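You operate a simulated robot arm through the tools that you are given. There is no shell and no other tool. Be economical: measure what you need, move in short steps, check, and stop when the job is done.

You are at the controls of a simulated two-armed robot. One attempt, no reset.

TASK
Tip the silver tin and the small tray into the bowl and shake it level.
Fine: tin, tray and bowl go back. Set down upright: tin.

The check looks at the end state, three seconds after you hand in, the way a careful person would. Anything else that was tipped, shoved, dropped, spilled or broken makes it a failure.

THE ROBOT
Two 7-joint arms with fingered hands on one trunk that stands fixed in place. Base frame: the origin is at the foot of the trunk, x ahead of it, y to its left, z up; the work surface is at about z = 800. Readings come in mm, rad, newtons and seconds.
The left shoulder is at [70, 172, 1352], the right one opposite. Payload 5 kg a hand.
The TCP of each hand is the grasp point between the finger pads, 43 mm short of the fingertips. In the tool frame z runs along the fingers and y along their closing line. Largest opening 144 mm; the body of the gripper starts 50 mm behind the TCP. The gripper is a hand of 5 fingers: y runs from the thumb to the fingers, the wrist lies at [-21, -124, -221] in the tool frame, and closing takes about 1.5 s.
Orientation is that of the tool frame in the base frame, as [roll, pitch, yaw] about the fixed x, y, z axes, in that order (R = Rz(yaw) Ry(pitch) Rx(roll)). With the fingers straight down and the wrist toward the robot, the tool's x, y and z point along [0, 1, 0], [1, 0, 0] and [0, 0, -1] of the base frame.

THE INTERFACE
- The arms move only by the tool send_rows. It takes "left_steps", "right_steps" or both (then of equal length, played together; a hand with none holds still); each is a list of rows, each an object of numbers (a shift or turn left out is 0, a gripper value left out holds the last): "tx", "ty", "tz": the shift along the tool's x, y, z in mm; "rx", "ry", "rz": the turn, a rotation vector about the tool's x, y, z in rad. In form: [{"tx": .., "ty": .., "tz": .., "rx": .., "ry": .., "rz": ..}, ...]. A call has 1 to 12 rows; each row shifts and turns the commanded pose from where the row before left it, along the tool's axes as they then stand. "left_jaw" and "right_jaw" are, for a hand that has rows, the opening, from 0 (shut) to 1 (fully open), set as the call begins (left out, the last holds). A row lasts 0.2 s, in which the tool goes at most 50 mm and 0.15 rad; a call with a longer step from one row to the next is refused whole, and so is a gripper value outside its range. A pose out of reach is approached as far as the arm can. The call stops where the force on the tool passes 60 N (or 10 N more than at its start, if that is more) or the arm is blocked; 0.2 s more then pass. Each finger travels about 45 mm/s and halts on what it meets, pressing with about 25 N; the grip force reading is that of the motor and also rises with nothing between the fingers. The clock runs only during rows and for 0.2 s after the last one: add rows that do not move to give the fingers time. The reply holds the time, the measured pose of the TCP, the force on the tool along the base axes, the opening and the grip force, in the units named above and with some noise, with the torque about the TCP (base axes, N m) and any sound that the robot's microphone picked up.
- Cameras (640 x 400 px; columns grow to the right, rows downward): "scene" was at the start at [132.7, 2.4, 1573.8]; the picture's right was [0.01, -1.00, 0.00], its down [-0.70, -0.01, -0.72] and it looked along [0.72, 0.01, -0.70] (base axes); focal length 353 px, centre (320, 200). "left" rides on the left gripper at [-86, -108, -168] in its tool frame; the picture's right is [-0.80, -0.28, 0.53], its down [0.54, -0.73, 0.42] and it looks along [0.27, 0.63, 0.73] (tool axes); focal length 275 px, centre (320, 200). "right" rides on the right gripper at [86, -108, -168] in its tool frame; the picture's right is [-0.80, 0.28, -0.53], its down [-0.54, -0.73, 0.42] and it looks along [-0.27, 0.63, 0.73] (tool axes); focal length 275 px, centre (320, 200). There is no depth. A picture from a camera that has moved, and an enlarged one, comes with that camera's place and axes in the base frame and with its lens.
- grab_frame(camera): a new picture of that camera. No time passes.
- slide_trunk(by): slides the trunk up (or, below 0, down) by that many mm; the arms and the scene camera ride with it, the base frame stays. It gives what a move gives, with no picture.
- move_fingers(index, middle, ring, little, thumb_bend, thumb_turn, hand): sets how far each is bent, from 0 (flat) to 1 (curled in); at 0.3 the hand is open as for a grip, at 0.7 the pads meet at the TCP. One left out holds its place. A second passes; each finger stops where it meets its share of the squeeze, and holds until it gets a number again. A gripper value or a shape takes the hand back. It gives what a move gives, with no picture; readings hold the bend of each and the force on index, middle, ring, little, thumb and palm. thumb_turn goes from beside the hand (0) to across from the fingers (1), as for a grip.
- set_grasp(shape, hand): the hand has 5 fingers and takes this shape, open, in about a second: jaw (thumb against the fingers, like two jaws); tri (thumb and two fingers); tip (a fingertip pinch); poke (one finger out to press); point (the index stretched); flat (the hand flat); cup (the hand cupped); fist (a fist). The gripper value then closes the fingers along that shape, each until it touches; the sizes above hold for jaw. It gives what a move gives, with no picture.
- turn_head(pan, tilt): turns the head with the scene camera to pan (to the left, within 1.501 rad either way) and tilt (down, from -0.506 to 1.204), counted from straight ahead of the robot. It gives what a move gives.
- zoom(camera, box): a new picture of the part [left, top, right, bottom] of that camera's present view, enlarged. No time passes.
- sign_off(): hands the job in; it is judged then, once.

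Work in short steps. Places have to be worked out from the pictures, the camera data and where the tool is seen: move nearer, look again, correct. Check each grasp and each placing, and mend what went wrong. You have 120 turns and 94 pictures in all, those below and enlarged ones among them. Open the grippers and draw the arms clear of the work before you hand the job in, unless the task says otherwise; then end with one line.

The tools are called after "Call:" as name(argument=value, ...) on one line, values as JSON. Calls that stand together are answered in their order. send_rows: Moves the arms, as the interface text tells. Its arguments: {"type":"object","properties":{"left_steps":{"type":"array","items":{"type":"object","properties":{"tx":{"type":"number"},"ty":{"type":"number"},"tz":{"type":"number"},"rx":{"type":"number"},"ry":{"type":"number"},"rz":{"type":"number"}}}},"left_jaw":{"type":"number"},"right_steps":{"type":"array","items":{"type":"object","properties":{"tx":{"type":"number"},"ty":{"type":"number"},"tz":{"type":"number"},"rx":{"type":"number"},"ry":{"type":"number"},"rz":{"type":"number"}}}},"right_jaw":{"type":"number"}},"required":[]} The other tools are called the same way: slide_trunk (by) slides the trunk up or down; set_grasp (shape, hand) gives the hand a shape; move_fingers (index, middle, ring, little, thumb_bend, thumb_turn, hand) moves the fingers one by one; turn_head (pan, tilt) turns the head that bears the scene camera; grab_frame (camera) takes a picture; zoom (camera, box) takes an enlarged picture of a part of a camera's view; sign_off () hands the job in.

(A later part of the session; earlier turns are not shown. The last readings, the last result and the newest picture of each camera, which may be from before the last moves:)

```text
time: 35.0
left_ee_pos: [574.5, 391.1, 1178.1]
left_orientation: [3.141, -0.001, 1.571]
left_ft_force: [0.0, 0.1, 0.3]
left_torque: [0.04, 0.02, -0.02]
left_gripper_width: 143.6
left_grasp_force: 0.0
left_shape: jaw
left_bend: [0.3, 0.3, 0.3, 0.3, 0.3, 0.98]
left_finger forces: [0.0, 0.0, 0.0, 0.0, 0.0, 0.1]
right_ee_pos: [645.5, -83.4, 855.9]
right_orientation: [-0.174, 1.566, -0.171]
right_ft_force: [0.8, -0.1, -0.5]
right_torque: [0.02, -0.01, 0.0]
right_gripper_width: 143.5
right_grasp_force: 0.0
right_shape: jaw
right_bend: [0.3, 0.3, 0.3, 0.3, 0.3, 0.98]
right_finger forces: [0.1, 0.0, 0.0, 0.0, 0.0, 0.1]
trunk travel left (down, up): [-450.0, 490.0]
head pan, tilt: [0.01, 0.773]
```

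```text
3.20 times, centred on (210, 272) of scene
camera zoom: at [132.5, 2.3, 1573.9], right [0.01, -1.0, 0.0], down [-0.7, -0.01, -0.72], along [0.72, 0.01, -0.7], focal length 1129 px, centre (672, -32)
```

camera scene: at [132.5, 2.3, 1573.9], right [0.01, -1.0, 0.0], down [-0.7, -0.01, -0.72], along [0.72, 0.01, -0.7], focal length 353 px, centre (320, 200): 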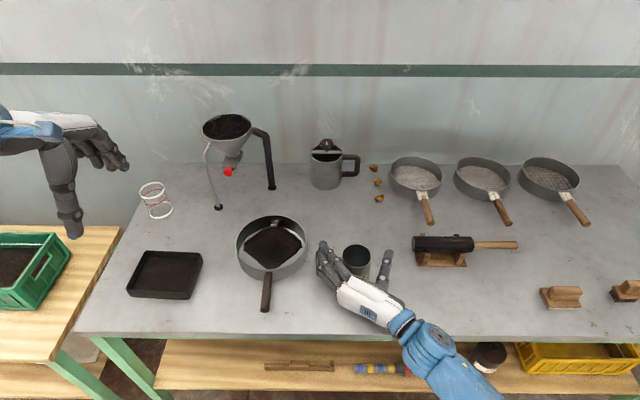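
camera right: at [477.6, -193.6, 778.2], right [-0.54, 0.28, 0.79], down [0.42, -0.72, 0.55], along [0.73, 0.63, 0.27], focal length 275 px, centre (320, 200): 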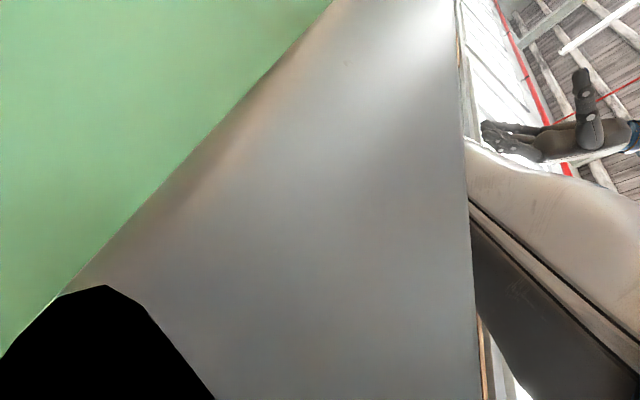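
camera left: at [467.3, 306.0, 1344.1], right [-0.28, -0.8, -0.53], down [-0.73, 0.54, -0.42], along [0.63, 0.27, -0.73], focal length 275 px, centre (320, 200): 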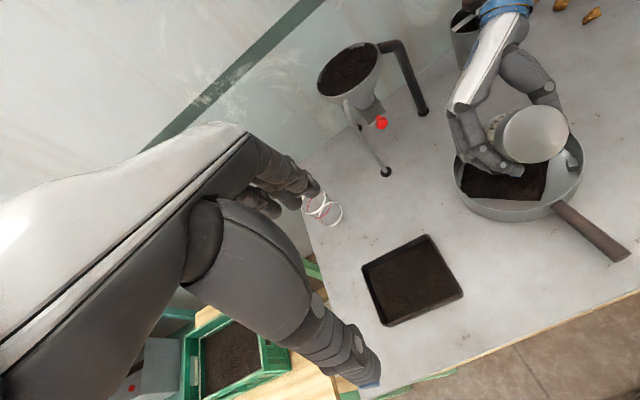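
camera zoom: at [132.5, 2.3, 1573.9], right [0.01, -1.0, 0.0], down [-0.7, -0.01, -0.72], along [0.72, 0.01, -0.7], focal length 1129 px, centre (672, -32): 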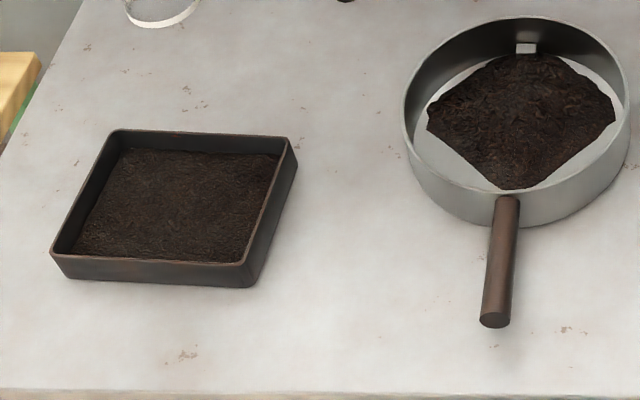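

The row limit was exceeded, so I'm resending the retreat in smaller steps. The tray rim corners come out with a centre of (643.5, 399), size 117 x 148, yaw about -2.5 degrees and rim z near 825. I'll also bring the left hand above the tray at the same time.

Call:
send_rows(right_steps=[{"tz": -20}, {"tz": -25}, {"tz": -25}, {"tz": -25}, {"tz": -25}, {"tx": -40}, {"tx": -35, "ty": -25}, {"tx": -35, "ty": -30}, {"tx": -35, "ty": -30}, {"ty": -30}, {"ty": -30}], left_steps=[{"tx": 2, "ty": 17, "tz": 20, "rz": 0.011}, {"tx": 2, "ty": 17, "tz": 20, "rz": 0.011}, {"tx": 2, "ty": 17, "tz": 20, "rz": 0.011}, {"tx": 2, "ty": 17, "tz": 20, "rz": 0.011}, {"tz": 25}, {"tz": 25}, {"tz": 25}, {"tz": 25}, {"tz": 25}, {"tz": 25}, {"tz": 15}])

Call:
grab_frame(camera="scene")

Call:
grab_frame(camera="left")

```text
time: 37.4
left_ee_pos: [641.8, 397.5, 933.2]
left_orientation: [-3.141, 0.0, 1.527]
left_ft_force: [0.1, -0.1, 0.8]
left_torque: [-0.04, -0.02, -0.03]
left_gripper_width: 143.5
left_grasp_force: 0.1
left_shape: jaw
left_bend: [0.3, 0.3, 0.3, 0.3, 0.3, 0.98]
left_finger forces: [0.0, 0.0, 0.0, 0.1, 0.1, 0.0]
right_ee_pos: [521.6, -228.5, 1001.9]
right_orientation: [-0.043, 1.566, -0.041]
right_ft_force: [-1.1, -0.1, -0.3]
right_torque: [0.02, -0.02, 0.02]
right_gripper_width: 143.7
right_grasp_force: 0.0
right_shape: jaw
right_bend: [0.3, 0.3, 0.3, 0.3, 0.3, 0.98]
right_finger forces: [0.0, 0.1, 0.0, 0.0, 0.0, 0.0]
trunk travel left (down, up): [-450.0, 490.0]
head pan, tilt: [0.01, 0.773]
```

```text
62 pictures are left
camera scene: at [132.1, 1.7, 1573.9], right [0.01, -1.0, 0.0], down [-0.7, -0.01, -0.72], along [0.72, 0.01, -0.7], focal length 353 px, centre (320, 200)
```

scene: 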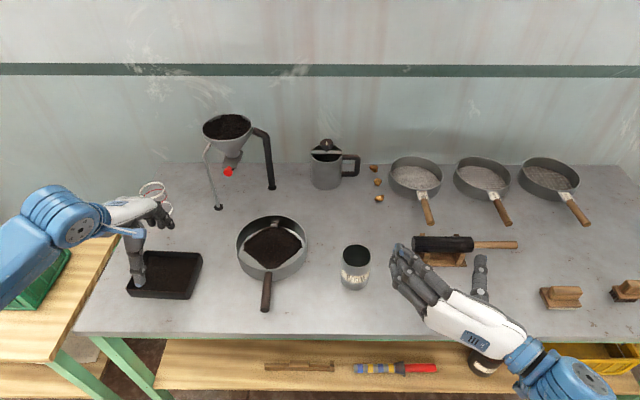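

```text
61 pictures are left
camera left: at [530.3, 317.3, 1098.4], right [-0.32, -0.78, -0.53], down [-0.7, 0.57, -0.42], along [0.64, 0.24, -0.73], focal length 275 px, centre (320, 200)
```

left: 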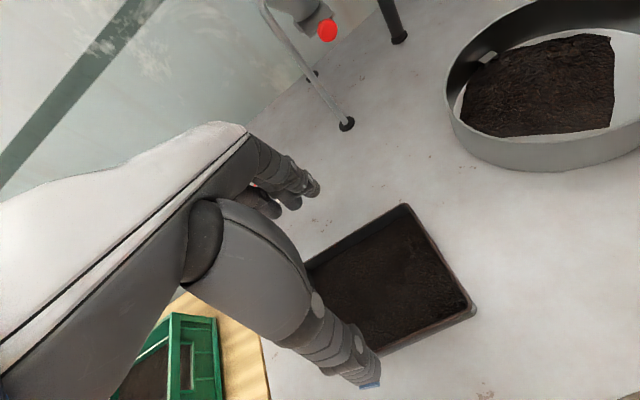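

The tips straddle the tray as projected. I'll descend to z 875, tips just above the rim, and check clearances.

Call:
send_rows(left_steps=[{"tx": 2, "ty": 2, "tz": 20}, {"tz": 20}, {"tz": 15}, {}])

Call:
grab_frame(camera="left")

Call:
zoom(camera="scene", box=[80, 180, 240, 310])

```text
time: 38.4
left_ee_pos: [645.0, 399.6, 879.4]
left_orientation: [3.141, 0.0, 1.527]
left_ft_force: [-0.4, -0.8, -0.6]
left_torque: [0.0, -0.01, 0.01]
left_gripper_width: 143.9
left_grasp_force: 0.0
left_shape: jaw
left_bend: [0.3, 0.3, 0.3, 0.3, 0.3, 0.98]
left_finger forces: [0.0, 0.0, 0.1, 0.1, 0.1, 0.1]
right_ee_pos: [521.6, -228.6, 1000.2]
right_orientation: [-0.395, 1.568, -0.393]
right_ft_force: [-0.4, 0.4, -0.2]
right_torque: [-0.03, 0.02, 0.02]
right_gripper_width: 143.7
right_grasp_force: 0.0
right_shape: jaw
right_bend: [0.3, 0.3, 0.3, 0.3, 0.3, 0.98]
right_finger forces: [0.0, 0.0, 0.0, 0.1, 0.0, 0.1]
trunk travel left (down, up): [-450.0, 490.0]
head pan, tilt: [0.01, 0.773]
```

```text
60 pictures are left
camera left: at [533.1, 318.3, 1045.1], right [-0.32, -0.78, -0.53], down [-0.7, 0.57, -0.42], along [0.64, 0.24, -0.73], focal length 275 px, centre (320, 200)
```

left: 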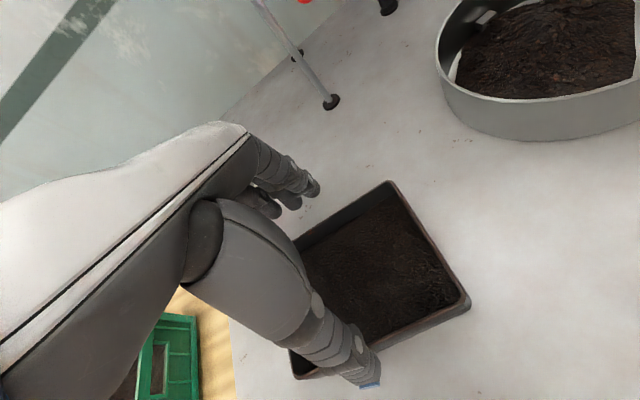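

```text
3.08 times, centred on (160, 245) of scene
camera zoom: at [132.3, 2.1, 1573.9], right [0.01, -1.0, 0.0], down [-0.7, -0.01, -0.72], along [0.72, 0.01, -0.7], focal length 1085 px, centre (812, 62)
```

zoom: 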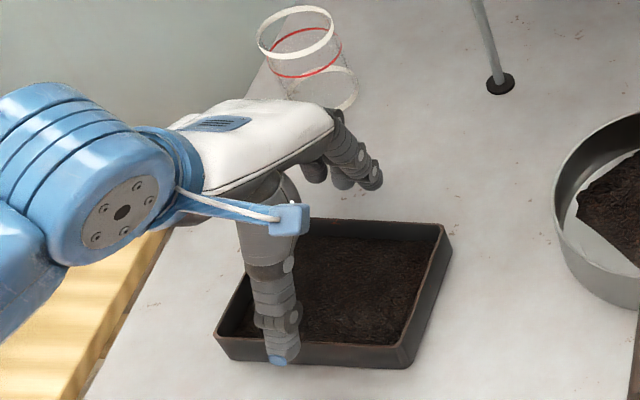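

Both the thumb (x about 560) and fingers (x about 735) clear the tray walls (587 and 702). I'll descend to z 851 and close.

Call:
send_rows(left_steps=[{"tz": 15}, {"tz": 13}, {}])

Call:
send_rows(left_steps=[{}, {}, {}, {}, {}, {}, {}, {}], left_jaw=0)

Call:
zoom(camera="scene", box=[80, 180, 240, 310])

Call:
grab_frame(camera="left")

```text
time: 39.2
left_ee_pos: [644.2, 399.7, 850.4]
left_orientation: [-3.141, 0.001, 1.528]
left_ft_force: [-1.9, -0.6, 1.1]
left_torque: [-0.02, 0.1, 0.0]
left_gripper_width: 143.9
left_grasp_force: 0.1
left_shape: jaw
left_bend: [0.3, 0.3, 0.3, 0.3, 0.29, 0.98]
left_finger forces: [0.0, 0.0, 0.0, 0.0, 1.4, 0.0]
right_ee_pos: [521.4, -228.2, 1000.9]
right_orientation: [-0.107, 1.568, -0.104]
right_ft_force: [0.3, 1.2, -0.4]
right_torque: [0.0, -0.02, 0.02]
right_gripper_width: 143.6
right_grasp_force: 0.1
right_shape: jaw
right_bend: [0.3, 0.3, 0.3, 0.3, 0.3, 0.98]
right_finger forces: [0.0, 0.0, 0.0, 0.0, 0.0, 0.1]
trunk travel left (down, up): [-450.0, 490.0]
head pan, tilt: [0.01, 0.773]
```

```text
time: 41.0
left_ee_pos: [644.1, 399.0, 850.3]
left_orientation: [-3.141, -0.001, 1.527]
left_ft_force: [0.2, 0.2, 2.6]
left_torque: [0.03, -0.01, -0.05]
left_gripper_width: 116.3
left_grasp_force: 24.9
left_shape: jaw
left_bend: [0.27, 0.38, 0.35, 0.42, 0.31, 0.98]
left_finger forces: [13.8, 7.9, 2.9, 1.1, 26.5, 0.0]
right_ee_pos: [522.2, -228.9, 1000.8]
right_orientation: [0.018, 1.567, 0.021]
right_ft_force: [-0.5, 0.1, 0.1]
right_torque: [-0.01, 0.01, 0.01]
right_gripper_width: 143.9
right_grasp_force: 0.2
right_shape: jaw
right_bend: [0.3, 0.3, 0.3, 0.3, 0.3, 0.98]
right_finger forces: [0.0, 0.0, 0.0, 0.1, 0.1, 0.1]
trunk travel left (down, up): [-450.0, 490.0]
head pan, tilt: [0.01, 0.773]
```

```text
3.08 times, centred on (160, 245) of scene
camera zoom: at [132.2, 2.1, 1573.9], right [0.01, -1.0, 0.0], down [-0.7, -0.01, -0.72], along [0.72, 0.01, -0.7], focal length 1085 px, centre (812, 62)
```

zoom: 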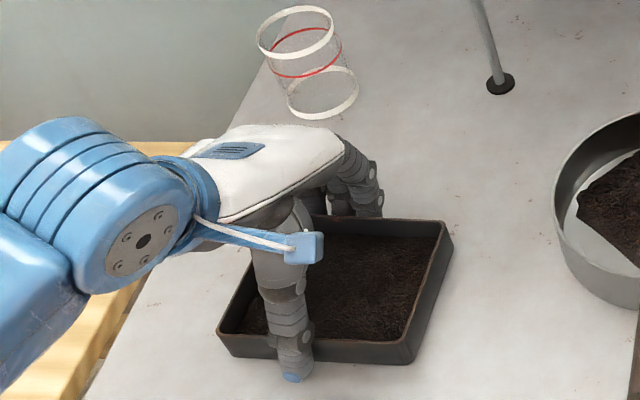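

```text
57 pictures are left
camera left: at [532.9, 318.8, 1017.2], right [-0.32, -0.78, -0.53], down [-0.7, 0.57, -0.42], along [0.64, 0.24, -0.73], focal length 275 px, centre (320, 200)
```

left: 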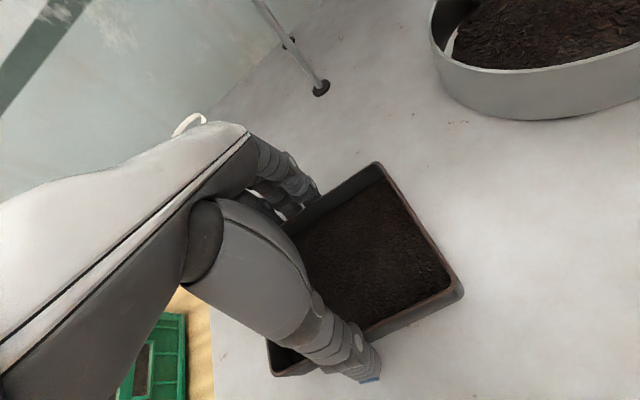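

All the fingers and the thumb press on the walls with the opening at 116 mm. I'll lift 30 mm as a test.

Call:
send_rows(left_steps=[{"tz": -5}, {"tz": -10}, {"tz": -15}, {}])

Call:
zoom(camera="scene", box=[80, 180, 240, 310])

Call:
grab_frame(camera="left")

```text
time: 42.0
left_ee_pos: [645.8, 399.7, 880.0]
left_orientation: [-3.141, -0.001, 1.528]
left_ft_force: [-0.1, 0.2, -2.3]
left_torque: [0.03, -0.02, -0.01]
left_gripper_width: 116.1
left_grasp_force: 24.7
left_shape: jaw
left_bend: [0.27, 0.38, 0.35, 0.42, 0.31, 0.97]
left_finger forces: [14.5, 8.1, 2.9, 0.9, 26.2, 0.0]
right_ee_pos: [522.8, -228.5, 1000.8]
right_orientation: [-0.047, 1.568, -0.046]
right_ft_force: [-0.3, -0.5, -0.1]
right_torque: [0.03, -0.02, -0.01]
right_gripper_width: 143.7
right_grasp_force: 0.0
right_shape: jaw
right_bend: [0.3, 0.3, 0.3, 0.3, 0.3, 0.98]
right_finger forces: [0.0, 0.0, 0.1, 0.1, 0.0, 0.1]
trunk travel left (down, up): [-450.0, 490.0]
head pan, tilt: [0.01, 0.773]
```

```text
3.08 times, centred on (160, 245) of scene
camera zoom: at [132.7, 2.4, 1573.8], right [0.01, -1.0, 0.0], down [-0.7, -0.01, -0.72], along [0.72, 0.01, -0.7], focal length 1085 px, centre (812, 62)
```

zoom: 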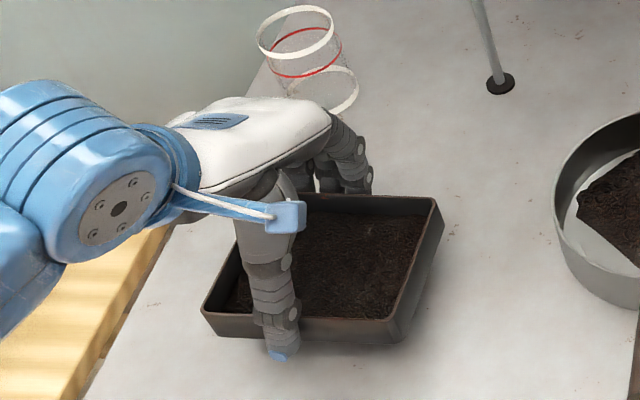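

```text
55 pictures are left
camera left: at [533.6, 320.0, 1046.9], right [-0.32, -0.78, -0.53], down [-0.7, 0.57, -0.42], along [0.64, 0.24, -0.73], focal length 275 px, centre (320, 200)
```

left: 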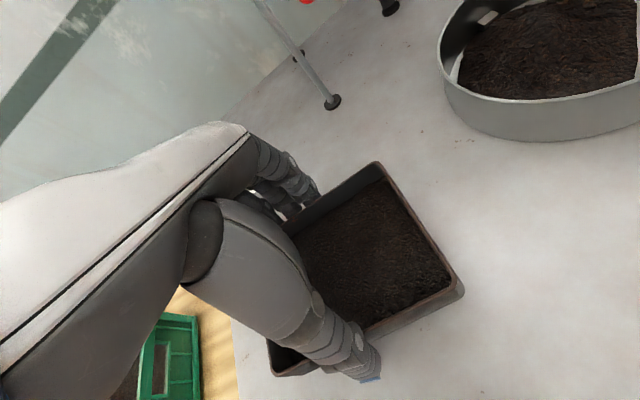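

The tray lifts level and secure. The bowl centre measures (725, 137) with outer radius about 93. I'll raise the tray and carry it gently over the bowl.

Call:
send_rows(left_steps=[{"tz": -20}, {"tz": -30}, {"tz": -30}, {}])

Call:
send_rows(left_steps=[{"tx": -12, "ty": 4}, {"tx": -24, "ty": 8}, {"tx": -28, "ty": 9}, {"tx": -28, "ty": 9}, {"tx": -28, "ty": 9}, {"tx": -28, "ty": 9}, {"tx": -28, "ty": 9}, {"tx": -28, "ty": 9}, {"tx": -28, "ty": 9}, {"tx": -28, "ty": 9}, {"tx": -20, "ty": 6}, {"tx": -10, "ty": 3}])

Call:
grab_frame(camera="scene")

```text
time: 43.0
left_ee_pos: [645.3, 399.7, 962.1]
left_orientation: [3.141, -0.001, 1.527]
left_ft_force: [0.4, -0.4, -1.7]
left_torque: [-0.01, -0.02, 0.0]
left_gripper_width: 116.3
left_grasp_force: 25.0
left_shape: jaw
left_bend: [0.27, 0.38, 0.35, 0.42, 0.31, 0.97]
left_finger forces: [14.7, 8.0, 2.8, 0.9, 26.2, 0.0]
right_ee_pos: [521.9, -229.2, 1000.2]
right_orientation: [-0.036, 1.566, -0.035]
right_ft_force: [0.4, 0.0, -0.8]
right_torque: [-0.02, 0.02, -0.04]
right_gripper_width: 143.8
right_grasp_force: 0.1
right_shape: jaw
right_bend: [0.3, 0.3, 0.3, 0.3, 0.3, 0.98]
right_finger forces: [0.0, 0.1, 0.1, 0.1, 0.0, 0.0]
trunk travel left (down, up): [-450.0, 490.0]
head pan, tilt: [0.01, 0.773]
```

```text
time: 45.6
left_ee_pos: [726.3, 106.3, 960.2]
left_orientation: [3.14, 0.0, 1.527]
left_ft_force: [-0.2, -0.1, -1.5]
left_torque: [-0.01, -0.01, -0.03]
left_gripper_width: 116.4
left_grasp_force: 24.8
left_shape: jaw
left_bend: [0.27, 0.38, 0.35, 0.42, 0.31, 0.97]
left_finger forces: [14.7, 7.8, 3.0, 1.0, 26.2, 0.1]
right_ee_pos: [521.9, -228.1, 1001.2]
right_orientation: [-0.075, 1.566, -0.075]
right_ft_force: [-0.3, -0.5, -1.1]
right_torque: [0.04, 0.02, 0.0]
right_gripper_width: 144.1
right_grasp_force: 0.0
right_shape: jaw
right_bend: [0.3, 0.3, 0.3, 0.3, 0.3, 0.98]
right_finger forces: [0.0, 0.0, 0.1, 0.1, 0.1, 0.0]
trunk travel left (down, up): [-450.0, 490.0]
head pan, tilt: [0.01, 0.773]
```

```text
54 pictures are left
camera scene: at [132.8, 1.9, 1573.8], right [0.01, -1.0, 0.0], down [-0.7, -0.01, -0.72], along [0.72, 0.01, -0.7], focal length 353 px, centre (320, 200)
```

scene: 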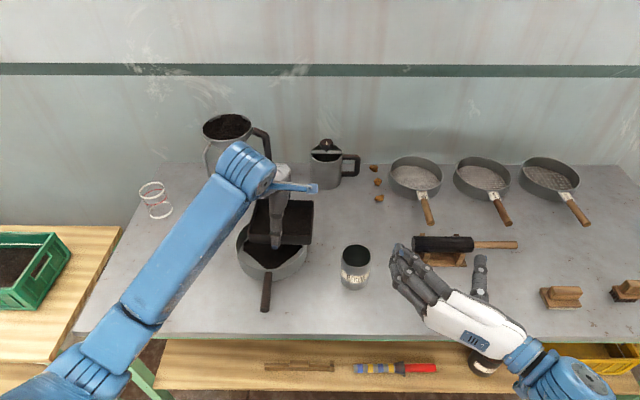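

The tray is centred over the bowl. I'll tilt it to about 40 degrees toward the left, with the lip at y about 140 above the bowl centre.

Call:
send_rows(left_steps=[{"ry": -0.08}, {"ry": -0.08}, {"ry": -0.08}, {"ry": -0.08}, {"ry": -0.08}, {"ry": -0.08}, {"ry": -0.08}, {"ry": -0.08}])

Call:
zoom(camera="scene", box=[180, 160, 380, 285])

Call:
grab_frame(camera="right")

```text
time: 47.4
left_ee_pos: [724.2, 107.6, 958.6]
left_orientation: [-3.14, 0.64, 1.528]
left_ft_force: [-0.9, -0.1, -1.8]
left_torque: [0.04, 0.02, 0.03]
left_gripper_width: 116.3
left_grasp_force: 24.4
left_shape: jaw
left_bend: [0.27, 0.38, 0.35, 0.42, 0.31, 0.97]
left_finger forces: [14.6, 7.9, 2.8, 1.2, 26.1, 0.0]
right_ee_pos: [521.2, -228.2, 1001.2]
right_orientation: [-0.076, 1.567, -0.074]
right_ft_force: [0.3, 0.3, 0.9]
right_torque: [0.0, 0.02, 0.02]
right_gripper_width: 143.8
right_grasp_force: 0.0
right_shape: jaw
right_bend: [0.3, 0.3, 0.3, 0.3, 0.3, 0.98]
right_finger forces: [0.1, 0.0, 0.0, 0.0, 0.0, 0.0]
trunk travel left (down, up): [-450.0, 490.0]
head pan, tilt: [0.01, 0.773]
```

```text
3.20 times, centred on (280, 222) of scene
camera zoom: at [132.6, 2.6, 1573.9], right [0.01, -1.0, 0.0], down [-0.7, -0.01, -0.72], along [0.72, 0.01, -0.7], focal length 1129 px, centre (448, 128)
```

zoom: 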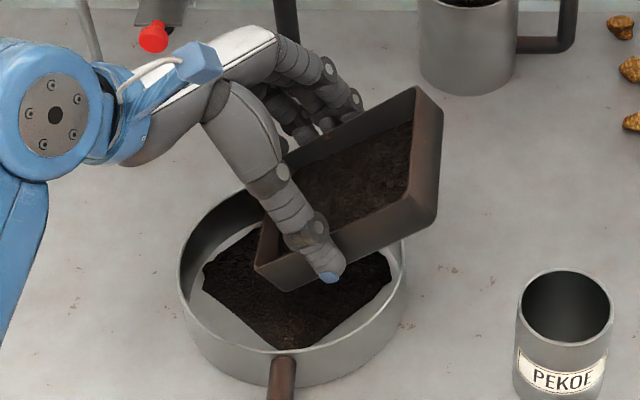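

```text
52 pictures are left
camera right: at [354.9, -337.7, 914.2], right [-0.54, 0.28, 0.79], down [0.42, -0.72, 0.54], along [0.73, 0.63, 0.27], focal length 275 px, centre (320, 200)
```

right: 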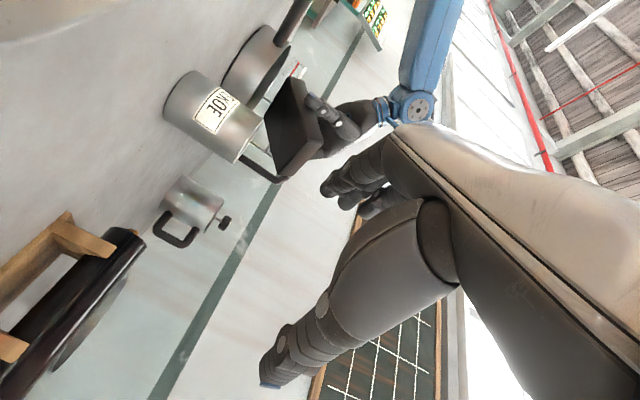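

The tilt is clean and the lip is above the soil. Now I pivot slowly about the lip.

Call:
send_rows(left_steps=[{"tx": 1.25, "tz": -3.7, "ry": -0.05}, {"tx": 1.25, "tz": -3.7, "ry": -0.05}, {"tx": 1.25, "tz": -3.7, "ry": -0.05}, {"tx": 1.25, "tz": -3.7, "ry": -0.05}, {"tx": 1.25, "tz": -3.7, "ry": -0.05}, {"tx": 1.25, "tz": -3.7, "ry": -0.05}, {"tx": 1.25, "tz": -3.7, "ry": -0.05}, {"tx": 1.25, "tz": -3.7, "ry": -0.05}, {"tx": 1.25, "tz": -3.7, "ry": -0.05}, {"tx": 1.25, "tz": -3.7, "ry": -0.05}, {"tx": 1.25, "tz": -3.7, "ry": -0.05}, {"tx": 1.25, "tz": -3.7, "ry": -0.05}])

Call:
zoom(camera="scene", box=[180, 160, 380, 285])

```text
time: 50.0
left_ee_pos: [728.5, 150.1, 976.5]
left_orientation: [-3.141, 1.24, 1.528]
left_ft_force: [-0.4, -0.7, -2.5]
left_torque: [0.06, -0.01, 0.01]
left_gripper_width: 116.2
left_grasp_force: 24.6
left_shape: jaw
left_bend: [0.27, 0.38, 0.35, 0.42, 0.31, 0.97]
left_finger forces: [14.5, 7.9, 2.7, 1.1, 26.3, 0.0]
right_ee_pos: [523.3, -227.4, 1000.5]
right_orientation: [0.258, 1.567, 0.26]
right_ft_force: [0.4, 0.0, -0.1]
right_torque: [0.01, -0.01, 0.01]
right_gripper_width: 143.8
right_grasp_force: 0.2
right_shape: jaw
right_bend: [0.3, 0.3, 0.3, 0.3, 0.3, 0.98]
right_finger forces: [0.0, 0.1, 0.0, 0.0, 0.0, 0.0]
trunk travel left (down, up): [-450.0, 490.0]
head pan, tilt: [0.01, 0.773]
```

```text
3.20 times, centred on (280, 222) of scene
camera zoom: at [132.7, 2.4, 1573.9], right [0.01, -1.0, 0.0], down [-0.7, -0.01, -0.72], along [0.72, 0.01, -0.7], focal length 1129 px, centre (448, 128)
```

zoom: 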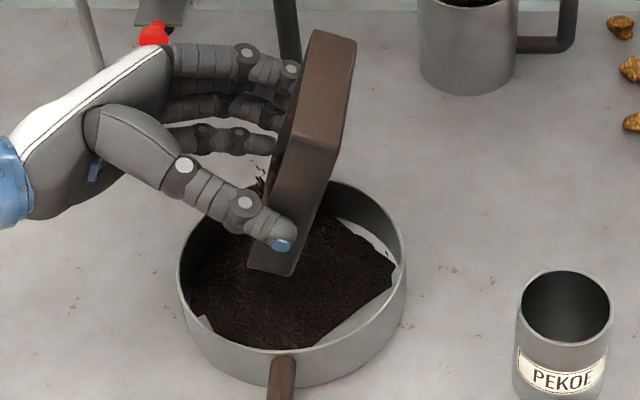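

It's pouring cleanly into the bowl. I'll carry on to about 110 degrees.

Call:
send_rows(left_steps=[{"tx": 1.25, "tz": -3.7, "ry": -0.05}, {"tx": 1.25, "tz": -3.7, "ry": -0.05}, {"tx": 1.25, "tz": -3.7, "ry": -0.05}, {"tx": 1.25, "tz": -3.7, "ry": -0.05}, {"tx": 1.25, "tz": -3.7, "ry": -0.05}, {"tx": 1.25, "tz": -3.7, "ry": -0.05}, {"tx": 1.25, "tz": -3.7, "ry": -0.05}, {"tx": 1.25, "tz": -3.7, "ry": -0.05}, {"tx": 1.25, "tz": -3.7, "ry": -0.05}, {"tx": 1.25, "tz": -3.7, "ry": -0.05}, {"tx": 1.25, "tz": -3.7, "ry": -0.05}, {"tx": 1.25, "tz": -3.7, "ry": -0.05}])

Call:
zoom(camera="scene", box=[180, 160, 380, 285])

Call:
grab_frame(camera="left")

```text
time: 52.6
left_ee_pos: [730.1, 194.6, 963.8]
left_orientation: [-0.002, 1.301, -1.616]
left_ft_force: [-0.5, -0.5, -1.1]
left_torque: [0.06, 0.03, 0.01]
left_gripper_width: 116.3
left_grasp_force: 24.9
left_shape: jaw
left_bend: [0.27, 0.38, 0.35, 0.41, 0.31, 0.97]
left_finger forces: [14.5, 7.8, 2.8, 1.1, 26.1, 0.0]
right_ee_pos: [522.8, -228.9, 1000.7]
right_orientation: [-0.24, 1.567, -0.239]
right_ft_force: [0.4, 0.7, -0.7]
right_torque: [0.0, -0.02, -0.01]
right_gripper_width: 144.0
right_grasp_force: 0.2
right_shape: jaw
right_bend: [0.3, 0.3, 0.3, 0.3, 0.3, 0.98]
right_finger forces: [0.0, 0.0, 0.1, 0.1, 0.0, 0.1]
trunk travel left (down, up): [-450.0, 490.0]
head pan, tilt: [0.01, 0.773]
```

```text
3.20 times, centred on (280, 222) of scene
camera zoom: at [132.9, 2.1, 1573.8], right [0.01, -1.0, 0.0], down [-0.7, -0.01, -0.72], along [0.72, 0.01, -0.7], focal length 1129 px, centre (448, 128)
```

zoom: 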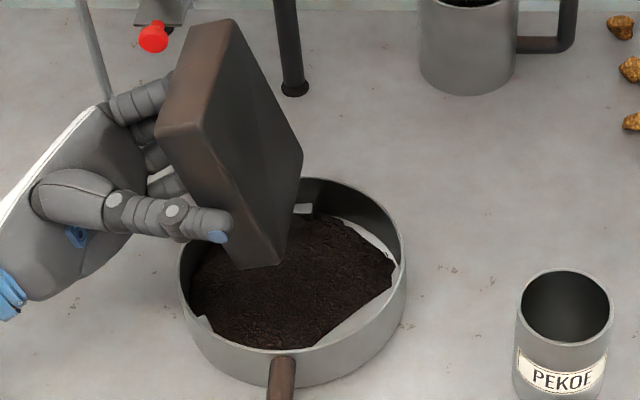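

```text
49 pictures are left
camera left: at [629.5, 383.1, 1001.0], right [-0.3, -0.29, 0.91], down [-0.75, -0.52, -0.41], along [0.59, -0.8, -0.06], focal length 275 px, centre (320, 200)
```

left: 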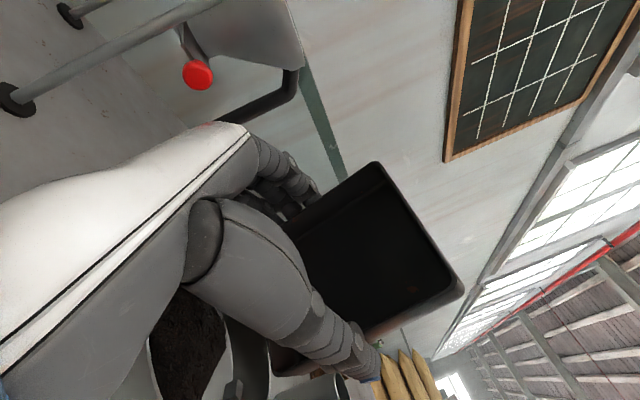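

The tray interior looks empty. I'll zoom in to be sure nothing is stuck in the lower corner.

Call:
zoom(camera="left", box=[250, 150, 490, 390])

Call:
send_rows(left_steps=[{"tx": 1.25, "tz": -3.7, "ry": -0.05}, {"tx": 1.25, "tz": -3.7, "ry": -0.05}, {"tx": 1.25, "tz": -3.7, "ry": -0.05}, {"tx": 1.25, "tz": -3.7, "ry": -0.05}, {"tx": 1.25, "tz": -3.7, "ry": -0.05}, {"tx": 1.25, "tz": -3.7, "ry": -0.05}, {}, {}])

Call:
zoom(camera="left", box=[250, 150, 490, 390])

```text
1.67 times, centred on (370, 270) of left
camera zoom: at [629.5, 383.1, 1001.0], right [-0.3, -0.29, 0.91], down [-0.75, -0.52, -0.41], along [0.59, -0.8, -0.06], focal length 459 px, centre (237, 83)
```

zoom: 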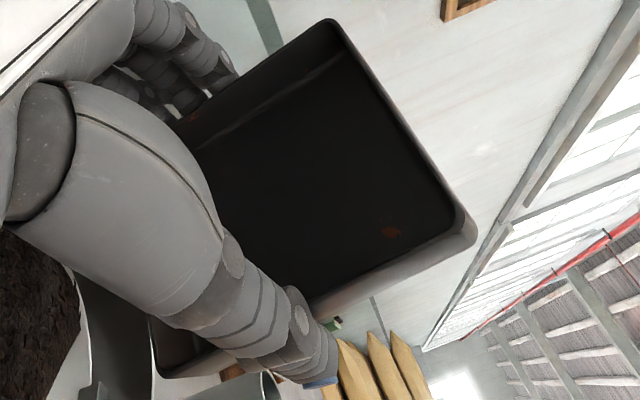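

```text
time: 54.6
left_ee_pos: [735.5, 214.8, 979.4]
left_orientation: [0.103, 1.034, -1.522]
left_ft_force: [-0.1, 1.1, -0.8]
left_torque: [0.05, -0.01, -0.01]
left_gripper_width: 116.2
left_grasp_force: 24.8
left_shape: jaw
left_bend: [0.27, 0.38, 0.36, 0.42, 0.31, 0.97]
left_finger forces: [14.5, 7.9, 2.9, 1.0, 26.2, 0.0]
right_ee_pos: [514.4, -239.5, 999.8]
right_orientation: [0.543, 1.563, 0.534]
right_ft_force: [1.1, 0.4, 0.3]
right_torque: [0.02, 0.01, -0.03]
right_gripper_width: 143.8
right_grasp_force: 0.0
right_shape: jaw
right_bend: [0.3, 0.3, 0.3, 0.3, 0.3, 0.98]
right_finger forces: [0.0, 0.0, 0.0, 0.0, 0.1, 0.1]
trunk travel left (down, up): [-450.0, 490.0]
head pan, tilt: [0.01, 0.773]
stopped in row 8 (left hand): the arm was blocked; the commanded pose is now the measured one
```

```text
1.67 times, centred on (370, 270) of left
camera zoom: at [635.5, 406.7, 960.6], right [-0.34, -0.04, 0.94], down [-0.74, -0.61, -0.29], along [0.59, -0.79, 0.18], focal length 459 px, centre (237, 83)
```

zoom: 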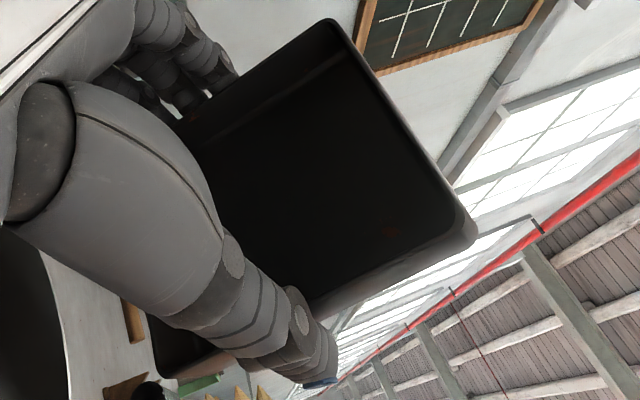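

The left arm reports being blocked and the right hand shifted by 8-10 mm. I need to see what touched.

Call:
grab_frame(camera="scene")

Call:
grab_frame(camera="right")

```text
46 pictures are left
camera scene: at [124.0, -4.9, 1572.3], right [0.01, -1.0, 0.0], down [-0.69, 0.0, -0.72], along [0.72, 0.01, -0.69], focal length 353 px, centre (320, 200)
```

scene: 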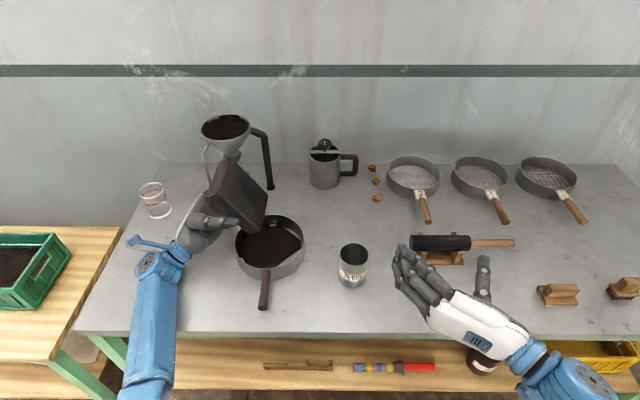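

```text
45 pictures are left
camera right: at [347.4, -346.7, 912.3], right [-0.54, 0.29, 0.79], down [0.41, -0.73, 0.54], along [0.74, 0.62, 0.28], focal length 275 px, centre (320, 200)
```

right: 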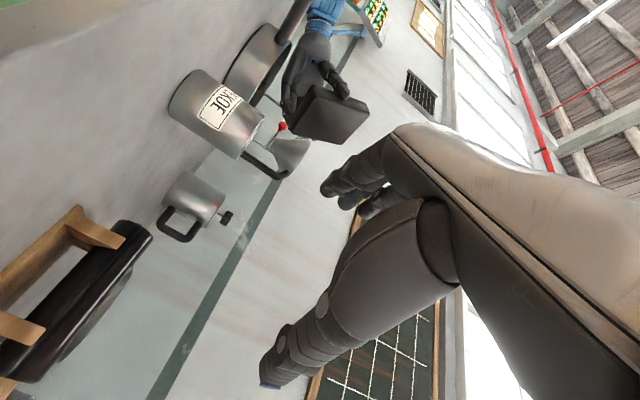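

The left wrist ended up so low that the forearm pressed on the table's front edge and swayed the trunk. The tray is empty, so I'll reverse the tilt, lifting a little as I go.

Call:
send_rows(left_steps=[{"tx": -5, "tz": 3.7, "ry": 0.05}, {"tx": -3, "tz": 3.7, "ry": 0.05}, {"tx": -2, "tz": 3.7, "ry": 0.05}, {"tx": -1.25, "tz": 3.7, "ry": 0.05}, {"tx": -1.25, "tz": 3.7, "ry": 0.05}, {"tx": -1.25, "tz": 3.7, "ry": 0.05}, {}])

Call:
grab_frame(camera="scene")

```text
time: 56.2
left_ee_pos: [735.9, 205.3, 990.3]
left_orientation: [0.144, 1.324, -1.469]
left_ft_force: [0.9, 0.1, -0.7]
left_torque: [0.03, 0.02, 0.0]
left_gripper_width: 116.3
left_grasp_force: 25.1
left_shape: jaw
left_bend: [0.27, 0.38, 0.36, 0.42, 0.31, 0.97]
left_finger forces: [14.6, 7.8, 2.9, 1.1, 26.2, 0.1]
right_ee_pos: [520.3, -231.9, 1000.7]
right_orientation: [0.284, 1.568, 0.279]
right_ft_force: [-0.5, 0.3, -0.1]
right_torque: [0.01, 0.01, 0.03]
right_gripper_width: 143.9
right_grasp_force: 0.0
right_shape: jaw
right_bend: [0.3, 0.3, 0.3, 0.3, 0.3, 0.98]
right_finger forces: [0.1, 0.0, 0.0, 0.0, 0.0, 0.0]
trunk travel left (down, up): [-450.0, 490.0]
head pan, tilt: [0.01, 0.773]
```

```text
44 pictures are left
camera scene: at [132.6, 2.3, 1573.8], right [0.01, -1.0, 0.0], down [-0.7, -0.01, -0.72], along [0.72, 0.01, -0.7], focal length 353 px, centre (320, 200)
```

scene: 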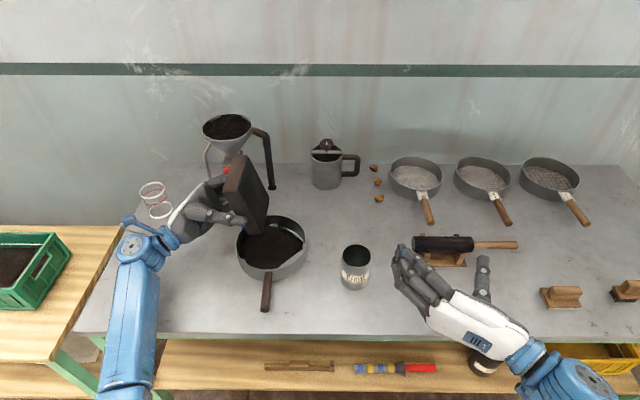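

Everything on the table is where it was, and the arm is free. I'll level the tray by rotating about the TCP.

Call:
send_rows(left_steps=[{"ry": 0.12}, {"ry": 0.12}, {"ry": 0.12}, {"ry": 0.12}, {"ry": 0.12}, {"ry": 0.12}, {"ry": 0.12}, {"ry": 0.12}, {"ry": 0.12}, {"ry": 0.12}])

Call:
send_rows(left_steps=[{"ry": 0.12}, {"ry": 0.12}, {"ry": 0.12}, {"ry": 0.12}, {"ry": 0.12}, {}])

Call:
grab_frame(camera="scene")

```text
time: 58.4
left_ee_pos: [736.5, 204.9, 989.6]
left_orientation: [3.101, 0.612, 1.51]
left_ft_force: [-0.2, -0.2, -1.0]
left_torque: [0.03, -0.03, 0.02]
left_gripper_width: 116.4
left_grasp_force: 24.7
left_shape: jaw
left_bend: [0.27, 0.38, 0.35, 0.42, 0.31, 0.97]
left_finger forces: [14.7, 8.0, 3.1, 0.8, 26.0, 0.1]
right_ee_pos: [520.4, -232.7, 1002.5]
right_orientation: [-0.079, 1.565, -0.085]
right_ft_force: [-0.5, 0.5, 0.8]
right_torque: [0.01, 0.02, 0.01]
right_gripper_width: 144.2
right_grasp_force: 0.1
right_shape: jaw
right_bend: [0.3, 0.3, 0.3, 0.3, 0.3, 0.98]
right_finger forces: [0.0, 0.1, 0.1, 0.0, 0.0, 0.1]
trunk travel left (down, up): [-450.0, 490.0]
head pan, tilt: [0.01, 0.773]
```

```text
time: 59.8
left_ee_pos: [735.3, 205.1, 990.4]
left_orientation: [3.104, 0.015, 1.532]
left_ft_force: [0.1, -0.7, -0.8]
left_torque: [-0.01, -0.01, -0.02]
left_gripper_width: 116.2
left_grasp_force: 24.8
left_shape: jaw
left_bend: [0.27, 0.38, 0.35, 0.42, 0.31, 0.97]
left_finger forces: [14.7, 8.0, 3.0, 0.6, 25.9, 0.0]
right_ee_pos: [521.3, -231.5, 1001.6]
right_orientation: [0.238, 1.567, 0.232]
right_ft_force: [0.1, 1.0, 0.7]
right_torque: [-0.01, 0.01, 0.0]
right_gripper_width: 144.1
right_grasp_force: 0.0
right_shape: jaw
right_bend: [0.3, 0.3, 0.3, 0.3, 0.3, 0.98]
right_finger forces: [0.0, 0.0, 0.1, 0.0, 0.0, 0.0]
trunk travel left (down, up): [-450.0, 490.0]
head pan, tilt: [0.01, 0.773]
```

```text
43 pictures are left
camera scene: at [132.4, 2.8, 1573.9], right [0.01, -1.0, 0.0], down [-0.7, -0.01, -0.72], along [0.72, 0.01, -0.7], focal length 353 px, centre (320, 200)
```

scene: 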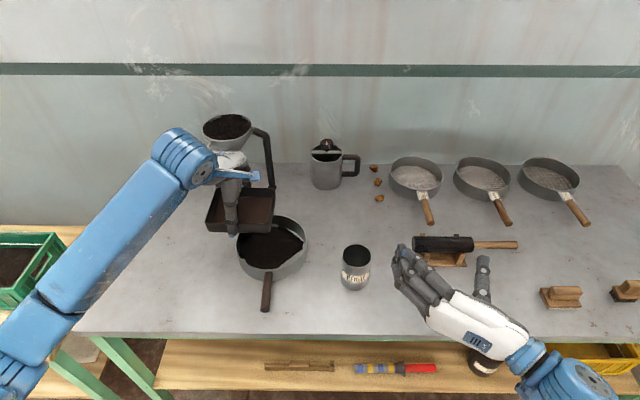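

The tray is nearly level; I trim the residual 0.037 and 0.015 rad and carry it back above its spot.

Call:
send_rows(left_steps=[{"rx": 0.037, "ry": 0.015}, {"tx": 19, "ty": -9.85}, {"tx": 19, "ty": -9.85}, {"tx": 19, "ty": -9.85}, {"tx": 19, "ty": -9.85}, {"tx": 19, "ty": -9.85}, {"tx": 19, "ty": -9.85}, {"tx": 19, "ty": -9.85}, {"tx": 19, "ty": -9.85}, {"tx": 19, "ty": -9.85}, {"tx": 19, "ty": -9.85}, {}])

Call:
send_rows(left_steps=[{"tz": 25}, {"tz": 30}, {"tz": 30}, {"tz": 25}, {"tz": 15}, {}])

Call:
zoom(camera="scene", box=[110, 200, 310, 335])

```text
time: 62.4
left_ee_pos: [643.7, 397.5, 990.8]
left_orientation: [-3.14, 0.0, 1.533]
left_ft_force: [0.7, -0.3, -0.9]
left_torque: [0.03, 0.01, 0.0]
left_gripper_width: 116.5
left_grasp_force: 25.1
left_shape: jaw
left_bend: [0.27, 0.38, 0.35, 0.42, 0.31, 0.97]
left_finger forces: [14.8, 8.0, 2.9, 0.6, 25.9, 0.0]
right_ee_pos: [522.0, -233.2, 1001.5]
right_orientation: [-0.271, 1.569, -0.276]
right_ft_force: [0.6, 0.2, -0.2]
right_torque: [-0.05, 0.0, -0.02]
right_gripper_width: 144.0
right_grasp_force: 0.0
right_shape: jaw
right_bend: [0.3, 0.3, 0.3, 0.3, 0.3, 0.98]
right_finger forces: [0.1, 0.0, 0.0, 0.0, 0.0, 0.0]
trunk travel left (down, up): [-450.0, 490.0]
head pan, tilt: [0.01, 0.773]
```

```text
time: 63.8
left_ee_pos: [645.2, 398.9, 864.7]
left_orientation: [-3.14, 0.0, 1.533]
left_ft_force: [0.6, 0.2, -0.5]
left_torque: [0.05, -0.05, -0.03]
left_gripper_width: 116.3
left_grasp_force: 25.4
left_shape: jaw
left_bend: [0.27, 0.38, 0.35, 0.42, 0.31, 0.97]
left_finger forces: [14.7, 8.0, 3.0, 0.6, 25.9, 0.0]
right_ee_pos: [520.4, -232.6, 1000.6]
right_orientation: [-0.143, 1.567, -0.148]
right_ft_force: [-0.5, -0.4, -0.2]
right_torque: [0.0, 0.03, 0.0]
right_gripper_width: 143.7
right_grasp_force: 0.1
right_shape: jaw
right_bend: [0.3, 0.3, 0.3, 0.3, 0.3, 0.98]
right_finger forces: [0.1, 0.0, 0.0, 0.0, 0.1, 0.0]
trunk travel left (down, up): [-450.0, 490.0]
head pan, tilt: [0.01, 0.773]
```

```text
2.96 times, centred on (210, 268) of scene
camera zoom: at [132.4, 2.3, 1573.9], right [0.01, -1.0, 0.0], down [-0.7, -0.01, -0.72], along [0.72, 0.01, -0.7], focal length 1045 px, centre (646, 0)
```

zoom: 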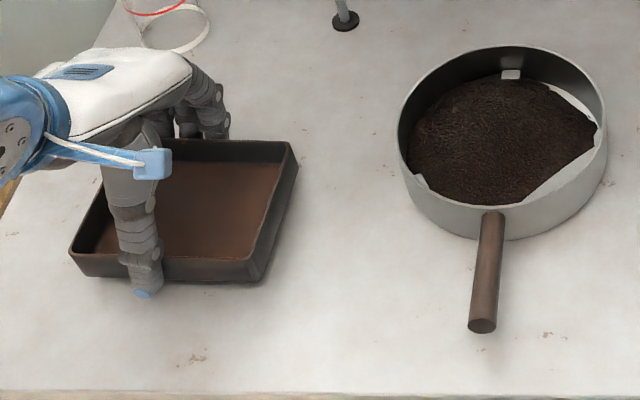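

The tray is empty and no soil is spilled. I'll lower it the last 14 mm and release.

Call:
send_rows(left_steps=[{"tz": 6}, {"tz": 4}, {"tz": 2}, {"tz": 2}, {}])

Call:
send_rows(left_steps=[{}, {}, {}, {}, {}], left_jaw=1)

Call:
zoom(camera="scene", box=[110, 200, 310, 335])

```text
time: 65.0
left_ee_pos: [646.1, 397.7, 852.5]
left_orientation: [-3.141, -0.001, 1.532]
left_ft_force: [0.2, -0.5, 2.0]
left_torque: [0.14, -0.15, 0.01]
left_gripper_width: 116.0
left_grasp_force: 24.5
left_shape: jaw
left_bend: [0.27, 0.38, 0.35, 0.42, 0.31, 0.97]
left_finger forces: [14.6, 8.0, 3.2, 1.7, 26.1, 0.1]
right_ee_pos: [521.4, -233.8, 999.7]
right_orientation: [-0.287, 1.566, -0.292]
right_ft_force: [-0.3, 0.7, 0.4]
right_torque: [-0.03, 0.02, 0.03]
right_gripper_width: 143.9
right_grasp_force: 0.0
right_shape: jaw
right_bend: [0.3, 0.3, 0.3, 0.3, 0.3, 0.98]
right_finger forces: [0.0, 0.0, 0.0, 0.0, 0.0, 0.0]
trunk travel left (down, up): [-450.0, 490.0]
head pan, tilt: [0.01, 0.773]
```

```text
time: 66.2
left_ee_pos: [645.4, 399.5, 852.3]
left_orientation: [3.14, -0.001, 1.532]
left_ft_force: [0.3, 0.7, 1.1]
left_torque: [0.01, -0.05, -0.05]
left_gripper_width: 143.8
left_grasp_force: 0.0
left_shape: jaw
left_bend: [0.3, 0.3, 0.3, 0.3, 0.3, 0.98]
left_finger forces: [0.0, 0.1, 0.1, 0.0, 0.0, 0.0]
right_ee_pos: [520.8, -233.4, 1000.0]
right_orientation: [0.292, 1.566, 0.286]
right_ft_force: [-0.4, 0.1, -0.4]
right_torque: [0.02, -0.02, 0.01]
right_gripper_width: 144.1
right_grasp_force: 0.1
right_shape: jaw
right_bend: [0.3, 0.3, 0.3, 0.3, 0.3, 0.98]
right_finger forces: [0.0, 0.1, 0.1, 0.0, 0.0, 0.0]
trunk travel left (down, up): [-450.0, 490.0]
head pan, tilt: [0.01, 0.773]
```

```text
2.96 times, centred on (210, 268) of scene
camera zoom: at [132.4, 2.2, 1573.9], right [0.01, -1.0, 0.0], down [-0.7, -0.01, -0.72], along [0.72, 0.01, -0.7], focal length 1045 px, centre (646, 0)
```

zoom: 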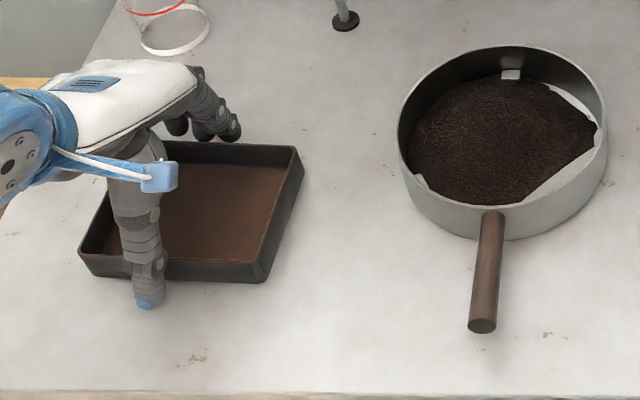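

The tray rests on its place with the fingers open. I'll lift the left hand straight up and turn it 90 degrees so it can straddle the bowl's handle.

Call:
send_rows(left_steps=[{"tz": -10}, {"tz": -20}, {"tz": -35}, {"tz": -40}, {"tz": -40}, {"tz": -40}])

Call:
send_rows(left_steps=[{"rz": 0.1395}, {"rz": 0.1395}, {"rz": 0.1395}, {"rz": 0.1395}, {"rz": 0.1395}, {"rz": 0.1395}, {"rz": 0.1395}, {"rz": 0.1395}, {"rz": 0.1395}, {"rz": 0.1395}, {"rz": 0.1395}, {}])

Call:
zoom(camera="scene", box=[110, 200, 310, 335])

```text
time: 67.6
left_ee_pos: [644.6, 396.6, 1035.1]
left_orientation: [-3.141, 0.0, 1.533]
left_ft_force: [0.1, -0.9, -0.6]
left_torque: [0.02, -0.02, -0.01]
left_gripper_width: 143.6
left_grasp_force: 0.1
left_shape: jaw
left_bend: [0.3, 0.3, 0.3, 0.3, 0.3, 0.98]
left_finger forces: [0.0, 0.0, 0.1, 0.1, 0.0, 0.0]
right_ee_pos: [521.1, -234.0, 1000.6]
right_orientation: [-0.388, 1.568, -0.392]
right_ft_force: [0.5, -0.2, -0.4]
right_torque: [0.04, 0.0, -0.02]
right_gripper_width: 144.0
right_grasp_force: 0.0
right_shape: jaw
right_bend: [0.3, 0.3, 0.3, 0.3, 0.3, 0.98]
right_finger forces: [0.1, 0.1, 0.0, 0.0, 0.1, 0.0]
trunk travel left (down, up): [-450.0, 490.0]
head pan, tilt: [0.01, 0.773]
```

```text
time: 70.2
left_ee_pos: [645.3, 398.8, 1037.0]
left_orientation: [3.141, -0.001, -0.004]
left_ft_force: [-0.8, -0.6, -0.7]
left_torque: [-0.02, 0.02, -0.02]
left_gripper_width: 143.9
left_grasp_force: 0.1
left_shape: jaw
left_bend: [0.3, 0.3, 0.3, 0.3, 0.3, 0.98]
left_finger forces: [0.1, 0.0, 0.0, 0.0, 0.0, 0.0]
right_ee_pos: [520.6, -232.8, 1000.7]
right_orientation: [0.36, 1.567, 0.355]
right_ft_force: [-0.4, 1.4, 1.1]
right_torque: [0.02, 0.0, -0.02]
right_gripper_width: 144.3
right_grasp_force: 0.1
right_shape: jaw
right_bend: [0.3, 0.3, 0.3, 0.3, 0.3, 0.98]
right_finger forces: [0.0, 0.0, 0.0, 0.0, 0.0, 0.0]
trunk travel left (down, up): [-450.0, 490.0]
head pan, tilt: [0.01, 0.773]
```

```text
2.96 times, centred on (210, 268) of scene
camera zoom: at [132.0, 2.5, 1573.9], right [0.01, -1.0, 0.0], down [-0.7, -0.01, -0.72], along [0.72, 0.01, -0.7], focal length 1045 px, centre (646, 0)
```

zoom: 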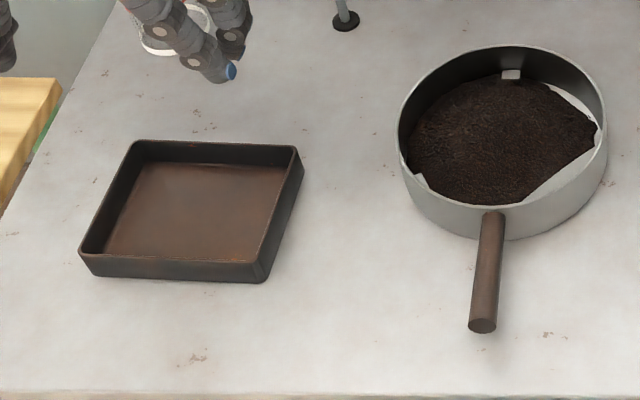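

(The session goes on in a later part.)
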